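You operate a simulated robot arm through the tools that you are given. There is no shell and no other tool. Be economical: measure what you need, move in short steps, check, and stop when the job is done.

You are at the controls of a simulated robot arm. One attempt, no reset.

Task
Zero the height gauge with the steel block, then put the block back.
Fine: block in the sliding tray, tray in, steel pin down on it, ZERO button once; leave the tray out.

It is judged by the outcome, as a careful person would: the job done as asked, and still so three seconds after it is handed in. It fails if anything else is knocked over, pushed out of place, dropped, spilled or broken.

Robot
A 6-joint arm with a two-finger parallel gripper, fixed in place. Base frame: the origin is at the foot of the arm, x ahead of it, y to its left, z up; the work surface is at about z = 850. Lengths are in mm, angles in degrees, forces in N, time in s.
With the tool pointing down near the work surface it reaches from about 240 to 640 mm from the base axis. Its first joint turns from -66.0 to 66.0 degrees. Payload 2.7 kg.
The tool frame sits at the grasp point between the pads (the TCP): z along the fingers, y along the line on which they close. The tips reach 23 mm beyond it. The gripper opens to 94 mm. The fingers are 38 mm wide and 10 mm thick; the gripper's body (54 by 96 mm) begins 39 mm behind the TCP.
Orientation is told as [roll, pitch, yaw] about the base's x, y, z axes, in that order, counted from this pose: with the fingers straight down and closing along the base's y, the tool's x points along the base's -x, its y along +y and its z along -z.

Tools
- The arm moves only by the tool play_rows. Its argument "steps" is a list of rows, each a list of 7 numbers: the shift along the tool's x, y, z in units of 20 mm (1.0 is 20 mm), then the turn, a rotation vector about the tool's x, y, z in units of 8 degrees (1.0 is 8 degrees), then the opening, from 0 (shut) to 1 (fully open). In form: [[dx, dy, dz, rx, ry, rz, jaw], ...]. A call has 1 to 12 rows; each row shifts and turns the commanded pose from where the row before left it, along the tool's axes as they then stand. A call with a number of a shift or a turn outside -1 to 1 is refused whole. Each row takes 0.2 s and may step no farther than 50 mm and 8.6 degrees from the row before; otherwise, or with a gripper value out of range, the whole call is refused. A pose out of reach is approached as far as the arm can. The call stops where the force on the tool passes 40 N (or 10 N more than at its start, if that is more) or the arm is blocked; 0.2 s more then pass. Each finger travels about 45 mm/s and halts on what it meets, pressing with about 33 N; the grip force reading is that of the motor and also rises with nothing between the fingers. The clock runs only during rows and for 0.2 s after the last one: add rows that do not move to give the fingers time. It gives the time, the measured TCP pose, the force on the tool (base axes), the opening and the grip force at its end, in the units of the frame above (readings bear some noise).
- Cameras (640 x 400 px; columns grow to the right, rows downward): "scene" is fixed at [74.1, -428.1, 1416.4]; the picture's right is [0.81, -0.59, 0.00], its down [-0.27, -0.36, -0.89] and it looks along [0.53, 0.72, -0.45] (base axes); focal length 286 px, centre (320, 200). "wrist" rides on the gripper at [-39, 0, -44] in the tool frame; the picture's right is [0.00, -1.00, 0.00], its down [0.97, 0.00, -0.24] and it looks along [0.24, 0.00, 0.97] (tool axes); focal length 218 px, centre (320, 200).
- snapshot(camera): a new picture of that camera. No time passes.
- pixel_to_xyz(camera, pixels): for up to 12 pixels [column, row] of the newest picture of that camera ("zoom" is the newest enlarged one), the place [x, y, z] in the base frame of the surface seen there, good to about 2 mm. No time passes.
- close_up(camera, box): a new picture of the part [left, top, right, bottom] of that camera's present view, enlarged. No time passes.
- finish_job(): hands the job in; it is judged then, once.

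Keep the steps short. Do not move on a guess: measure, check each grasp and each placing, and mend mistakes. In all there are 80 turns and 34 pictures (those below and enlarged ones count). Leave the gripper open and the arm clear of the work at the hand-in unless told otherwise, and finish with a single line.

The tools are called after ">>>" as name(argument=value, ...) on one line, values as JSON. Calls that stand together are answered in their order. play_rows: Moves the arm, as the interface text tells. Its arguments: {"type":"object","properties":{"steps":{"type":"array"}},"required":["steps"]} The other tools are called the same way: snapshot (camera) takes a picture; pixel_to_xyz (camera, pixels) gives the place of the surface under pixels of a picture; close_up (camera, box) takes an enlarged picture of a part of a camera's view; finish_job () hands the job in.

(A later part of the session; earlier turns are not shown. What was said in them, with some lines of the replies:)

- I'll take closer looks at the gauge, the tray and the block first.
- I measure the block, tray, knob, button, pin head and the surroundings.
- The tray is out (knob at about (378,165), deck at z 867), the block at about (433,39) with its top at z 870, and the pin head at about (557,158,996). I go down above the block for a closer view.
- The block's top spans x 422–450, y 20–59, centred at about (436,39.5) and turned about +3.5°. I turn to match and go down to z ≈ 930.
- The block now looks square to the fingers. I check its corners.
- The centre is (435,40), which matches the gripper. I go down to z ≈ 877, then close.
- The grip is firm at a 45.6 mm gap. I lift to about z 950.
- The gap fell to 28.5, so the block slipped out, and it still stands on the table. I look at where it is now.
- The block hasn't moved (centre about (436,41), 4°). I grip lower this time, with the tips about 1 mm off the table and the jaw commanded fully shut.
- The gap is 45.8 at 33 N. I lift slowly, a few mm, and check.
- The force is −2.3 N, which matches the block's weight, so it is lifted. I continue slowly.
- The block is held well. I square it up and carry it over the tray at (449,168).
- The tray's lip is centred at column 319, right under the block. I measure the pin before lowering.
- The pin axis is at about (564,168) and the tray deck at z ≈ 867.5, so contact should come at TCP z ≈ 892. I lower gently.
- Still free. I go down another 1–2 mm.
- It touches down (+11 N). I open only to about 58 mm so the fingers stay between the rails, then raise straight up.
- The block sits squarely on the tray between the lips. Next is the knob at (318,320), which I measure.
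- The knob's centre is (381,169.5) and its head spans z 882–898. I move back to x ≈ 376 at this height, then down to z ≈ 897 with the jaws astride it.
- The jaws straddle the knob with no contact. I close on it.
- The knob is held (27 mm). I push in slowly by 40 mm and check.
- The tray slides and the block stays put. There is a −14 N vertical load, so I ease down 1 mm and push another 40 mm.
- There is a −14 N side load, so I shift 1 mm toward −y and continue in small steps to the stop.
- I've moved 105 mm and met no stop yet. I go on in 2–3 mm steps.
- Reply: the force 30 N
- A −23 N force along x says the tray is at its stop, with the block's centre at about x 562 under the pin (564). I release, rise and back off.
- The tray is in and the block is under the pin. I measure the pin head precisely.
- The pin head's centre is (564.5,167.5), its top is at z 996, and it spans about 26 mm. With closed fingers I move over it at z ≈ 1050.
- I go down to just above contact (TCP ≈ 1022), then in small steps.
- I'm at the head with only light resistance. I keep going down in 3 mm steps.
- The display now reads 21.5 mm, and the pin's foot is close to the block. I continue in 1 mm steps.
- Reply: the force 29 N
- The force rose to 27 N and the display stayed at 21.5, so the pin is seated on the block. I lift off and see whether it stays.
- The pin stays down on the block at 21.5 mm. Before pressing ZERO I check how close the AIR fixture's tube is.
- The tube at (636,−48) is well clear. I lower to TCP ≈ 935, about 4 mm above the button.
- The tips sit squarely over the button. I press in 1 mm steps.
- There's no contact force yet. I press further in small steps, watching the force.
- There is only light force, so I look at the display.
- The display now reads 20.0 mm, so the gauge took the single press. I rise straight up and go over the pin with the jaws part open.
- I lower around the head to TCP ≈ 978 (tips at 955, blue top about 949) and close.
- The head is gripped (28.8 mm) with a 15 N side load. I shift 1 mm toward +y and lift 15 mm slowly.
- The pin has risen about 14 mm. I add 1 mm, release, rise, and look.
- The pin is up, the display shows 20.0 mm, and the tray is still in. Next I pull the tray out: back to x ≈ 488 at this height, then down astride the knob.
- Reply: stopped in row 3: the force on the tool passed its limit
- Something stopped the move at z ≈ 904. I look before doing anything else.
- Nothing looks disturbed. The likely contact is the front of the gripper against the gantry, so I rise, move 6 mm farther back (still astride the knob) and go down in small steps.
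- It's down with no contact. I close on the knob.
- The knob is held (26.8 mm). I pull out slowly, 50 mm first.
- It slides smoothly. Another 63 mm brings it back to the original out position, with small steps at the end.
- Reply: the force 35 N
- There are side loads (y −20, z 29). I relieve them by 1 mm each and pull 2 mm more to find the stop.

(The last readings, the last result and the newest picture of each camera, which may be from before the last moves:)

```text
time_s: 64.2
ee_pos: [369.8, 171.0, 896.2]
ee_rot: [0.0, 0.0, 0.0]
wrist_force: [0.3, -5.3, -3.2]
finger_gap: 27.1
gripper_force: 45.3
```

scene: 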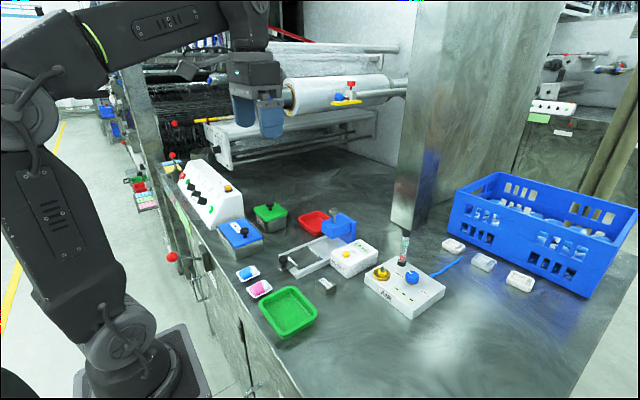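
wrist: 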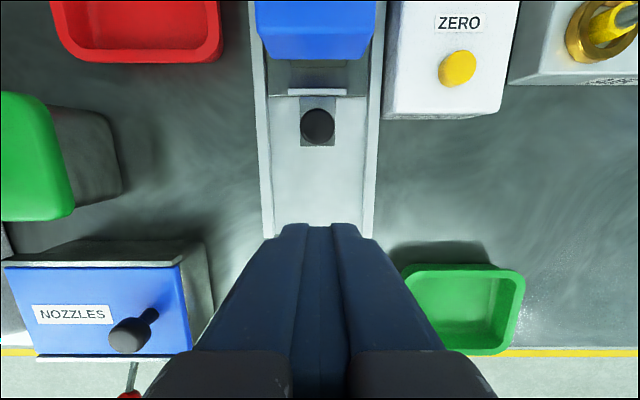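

The tray is back out. I release, rise, move over the block at x ≈ 449 and look.

>>> play_rows(steps=[[0, 0, 0, 0, 0, 0, 0.4], [0, 0, 0, 0, 0, 0, 0.6], [0, 0, 0, 0, 0, 0, 0.6], [0, 0, -0.8, 0, 0, 0, 0.6], [0, 0, -1, 0, 0, 0, 0.6], [0, 0, -1, 0, 0, 0, 0.6], [0, 0, -0.5, 0, 0, 0, 0.6], [-1, -0.05, 0, 0, 0, 0, 0.6], [-1, 0, 0, 0, 0, 0, 0.6], [-1, 0, 0, 0, 0, 0, 0.6], [-0.95, 0, 0, 0, 0, 0, 0.6], [0, 0, 0, 0, 0, 0, 0.6]])

>>> snapshot(camera="wrist")

```text
time_s: 66.8
ee_pos: [449.6, 169.4, 964.2]
ee_rot: [0.1, -0.2, 0.0]
wrist_force: [-0.5, 1.0, 0.0]
finger_gap: 56.4
gripper_force: 0.0
```

```text
5 pictures are left
```

wrist: 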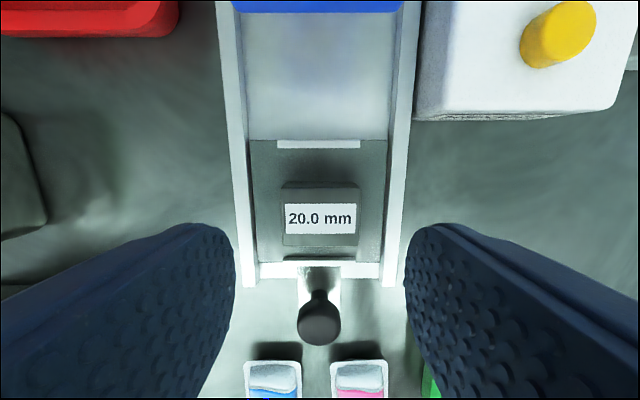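

The picture matches the one before the push. I lower to z ≈ 892 and grip the block as before.

>>> play_rows(steps=[[0, 0, 0.9, 0, 0, 0, 0.6], [0, 0, 0.9, 0, 0, 0, 0.6], [0, 0, 0.9, 0, 0, 0, 0.6], [0, 0, 0.5, 0, 0, 0, 0.6], [0, 0, 0.25, 0, 0, 0, 0.6], [0, 0, 0.12, 0, 0, 0, 0.6], [0, 0, 0, 0, 0, 0, 0.5], [0, 0, 0, 0, 0, 0, 0], [0, 0, 0, 0, 0, 0, 0], [0, 0, 0, 0, 0, 0, 0]])

```text
time_s: 69.0
ee_pos: [448.5, 169.1, 891.1]
ee_rot: [0.0, -0.1, -0.1]
wrist_force: [0.0, 0.8, 0.0]
finger_gap: 45.5
gripper_force: 32.9
```

It's gripped at 45.5 mm. I lift slowly.

>>> play_rows(steps=[[0, 0, -0.1, 0, 0, 0, 0], [0, 0, -0.2, 0, 0, 0, 0], [0, 0, -0.3, 0, 0, 0, 0], [0, 0, -0.4, 0, 0, 0, 0], [0, 0, -0.4, 0, 0, 0, 0], [0, 0, -0.5, 0, 0, 0, 0], [0, 0, -0.5, 0, 0, 0, 0], [0, 0, 0, 0, 0, 0, 0]])

```text
time_s: 70.8
ee_pos: [448.5, 167.6, 940.2]
ee_rot: [-0.1, -0.1, 0.0]
wrist_force: [0.0, -0.6, -2.7]
finger_gap: 45.9
gripper_force: 32.7
```

The block is held. I carry it back over its original spot at (437,41) and turn to 4°.

>>> play_rows(steps=[[0.1, -0.6, 0, 0, 0, 0, 0], [0.1, -0.7, 0, 0, 0, 0, 0], [0.1, -0.7, 0, 0, 0, 0, 0], [0.1, -0.7, 0, 0, 0, 0, 0], [0.1, -0.7, 0, 0, 0, 0, 0], [0.07, -0.7, 0, 0, 0, 0, 0], [0, -0.7, 0, 0, 0, 0, 0], [0, -0.7, 0, 0, 0, 0, 0], [0, -0.6, 0, 0, 0, 0, 0], [0, -0.25, 0, 0, 0, 0, 0], [0, 0, 0, 0, 0, -0.5, 0], [0, 0, 0, 0, 0, 0, 0]])

```text
time_s: 73.4
ee_pos: [438.1, 42.3, 939.0]
ee_rot: [-0.1, -0.1, 3.9]
wrist_force: [0.4, 0.1, -2.1]
finger_gap: 45.9
gripper_force: 33.4
```

I lower to about 877, with a 1 mm trim.

>>> play_rows(steps=[[0.05, -0.04, 0.5, 0, 0, 0, 0], [0, 0, 0.6, 0, 0, 0, 0], [0, 0, 0.6, 0, 0, 0, 0], [0, 0, 0.6, 0, 0, 0, 0], [0, 0, 0.4, 0, 0, 0, 0], [0, 0, 0.25, 0, 0, 0, 0], [0, 0, 0.1, 0, 0, 0, 0], [0, 0, 0, 0, 0, 0, 0]])

```text
time_s: 75.2
ee_pos: [437.2, 39.6, 878.0]
ee_rot: [0.0, 0.0, 3.9]
wrist_force: [0.2, -0.4, -2.4]
finger_gap: 45.8
gripper_force: 33.4
```

>>> play_rows(steps=[[0, 0, 0.1, 0, 0, 0, 0], [0, 0, 0.05, 0, 0, 0, 0], [0, 0, 0, 0, 0, 0, 0]])

```text
time_s: 76.0
ee_pos: [436.0, 41.0, 874.8]
ee_rot: [0.0, -0.1, 3.9]
wrist_force: [0.5, -0.2, -2.6]
finger_gap: 45.6
gripper_force: 32.8
```

>>> play_rows(steps=[[0, 0, 0.04, 0, 0, 0, 0], [0, 0, 0.04, 0, 0, 0, 0], [0, 0, 0, 0, 0, 0, 0]])

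```text
time_s: 76.8
ee_pos: [437.6, 40.2, 875.0]
ee_rot: [0.0, -0.2, 3.9]
wrist_force: [-0.6, -0.6, -2.0]
finger_gap: 46.0
gripper_force: 33.0
```

>>> play_rows(steps=[[0, 0, 0.04, 0, 0, 0, 0], [0, 0, 0, 0, 0, 0, 0]])

```text
time_s: 77.4
ee_pos: [436.2, 41.1, 873.7]
ee_rot: [0.0, -0.1, 3.9]
wrist_force: [0.1, 0.5, -3.0]
finger_gap: 46.2
gripper_force: 32.5
```

>>> play_rows(steps=[[0, 0, 0.03, 0, 0, 0, 0], [0, 0, 0, 0, 0, 0, 0]])

```text
time_s: 78.0
ee_pos: [437.3, 41.1, 873.1]
ee_rot: [0.0, -0.1, 3.9]
wrist_force: [-4.1, 0.7, 9.1]
finger_gap: 45.9
gripper_force: 33.2
```

It's on the table (+9 N). I open, rise slowly, then go well clear.

>>> play_rows(steps=[[0, 0, -0.02, 0, 0, 0, 0.55], [0, 0, 0, 0, 0, 0, 0.7], [0, 0, 0, 0, 0, 0, 0.8], [0, 0, 0, 0, 0, 0, 0.8], [0, 0, -0.5, 0, 0, 0, 0.8], [0, 0, -1, 0, 0, 0, 0.8], [0, 0, -1, 0, 0, 0, 1], [0, 0, -1, 0, 0, 0, 1], [0, 0, -1, 0, 0, 0, 1], [0, 0, -1, 0, 0, 0, 1], [0, 0, -1, 0, 0, 0, 1], [0, 0, -1, 0, 0, 0.5, 1]])

>>> play_rows(steps=[[0.6, 0, -1, 0, 0, 0, 1], [0.6, 0, -1, 0, 0, 0, 1], [0.6, 0, -1, 0, 0, 0, 1], [0.6, 0, -1, 0, 0, 0, 1], [0.6, 0, -1, 0, 0, 0, 1], [0.6, 0, -1, 0, 0, 0, 1], [0.6, 0, -1, 0, 0, 0, 1], [0.6, 0, -1, 0, 0, 0, 1], [0.6, 0, -1, 0, 0, 0, 1], [0, 0, 0, 0, 0, 0, 1]])

>>> snapshot(camera="scene")

>>> close_up(camera="scene", box=[220, 180, 460, 330])

```text
time_s: 80.6
ee_pos: [437.5, 40.8, 1023.0]
ee_rot: [0.1, 0.0, -0.1]
wrist_force: [0.4, 0.0, 0.1]
finger_gap: 94.1
gripper_force: 0.2
```

```text
time_s: 82.8
ee_pos: [328.8, 39.1, 1203.3]
ee_rot: [-0.1, -0.1, -0.1]
wrist_force: [-1.1, 0.7, -0.1]
finger_gap: 93.8
gripper_force: 0.1
```

```text
4 pictures are left
```

scene: 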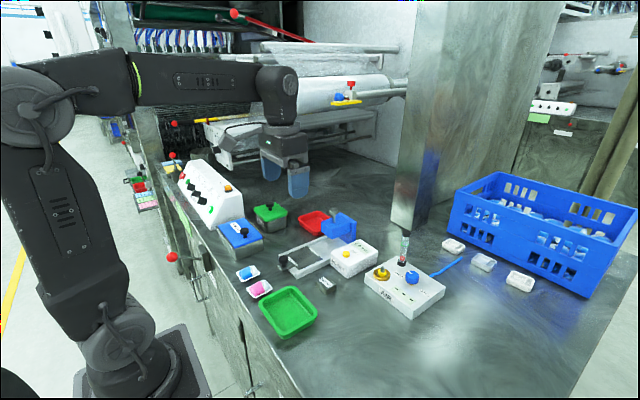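

```text
2.67 times, centred on (340, 255) of scene
```

zoom: 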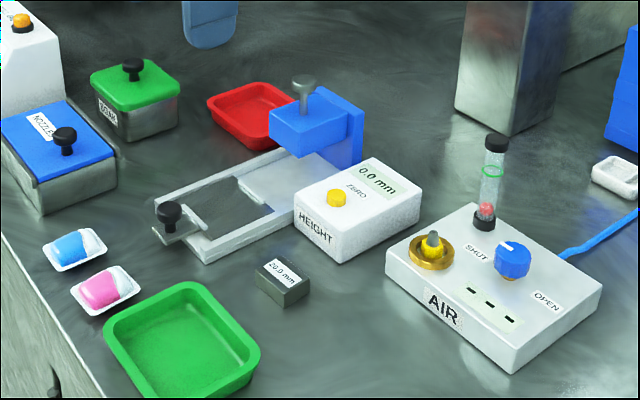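

The tray is empty and out, the pin is up, the block is back at its spot at (282,282) in the close-up, and nothing else has moved. I hand it in.

>>> finish_job()

```text
The job is handed in.
```

The height gauge is zeroed on the steel block (it read 20.0 mm after one ZERO press), the block is back in its place, and the tray is left out and empty with the pin up.
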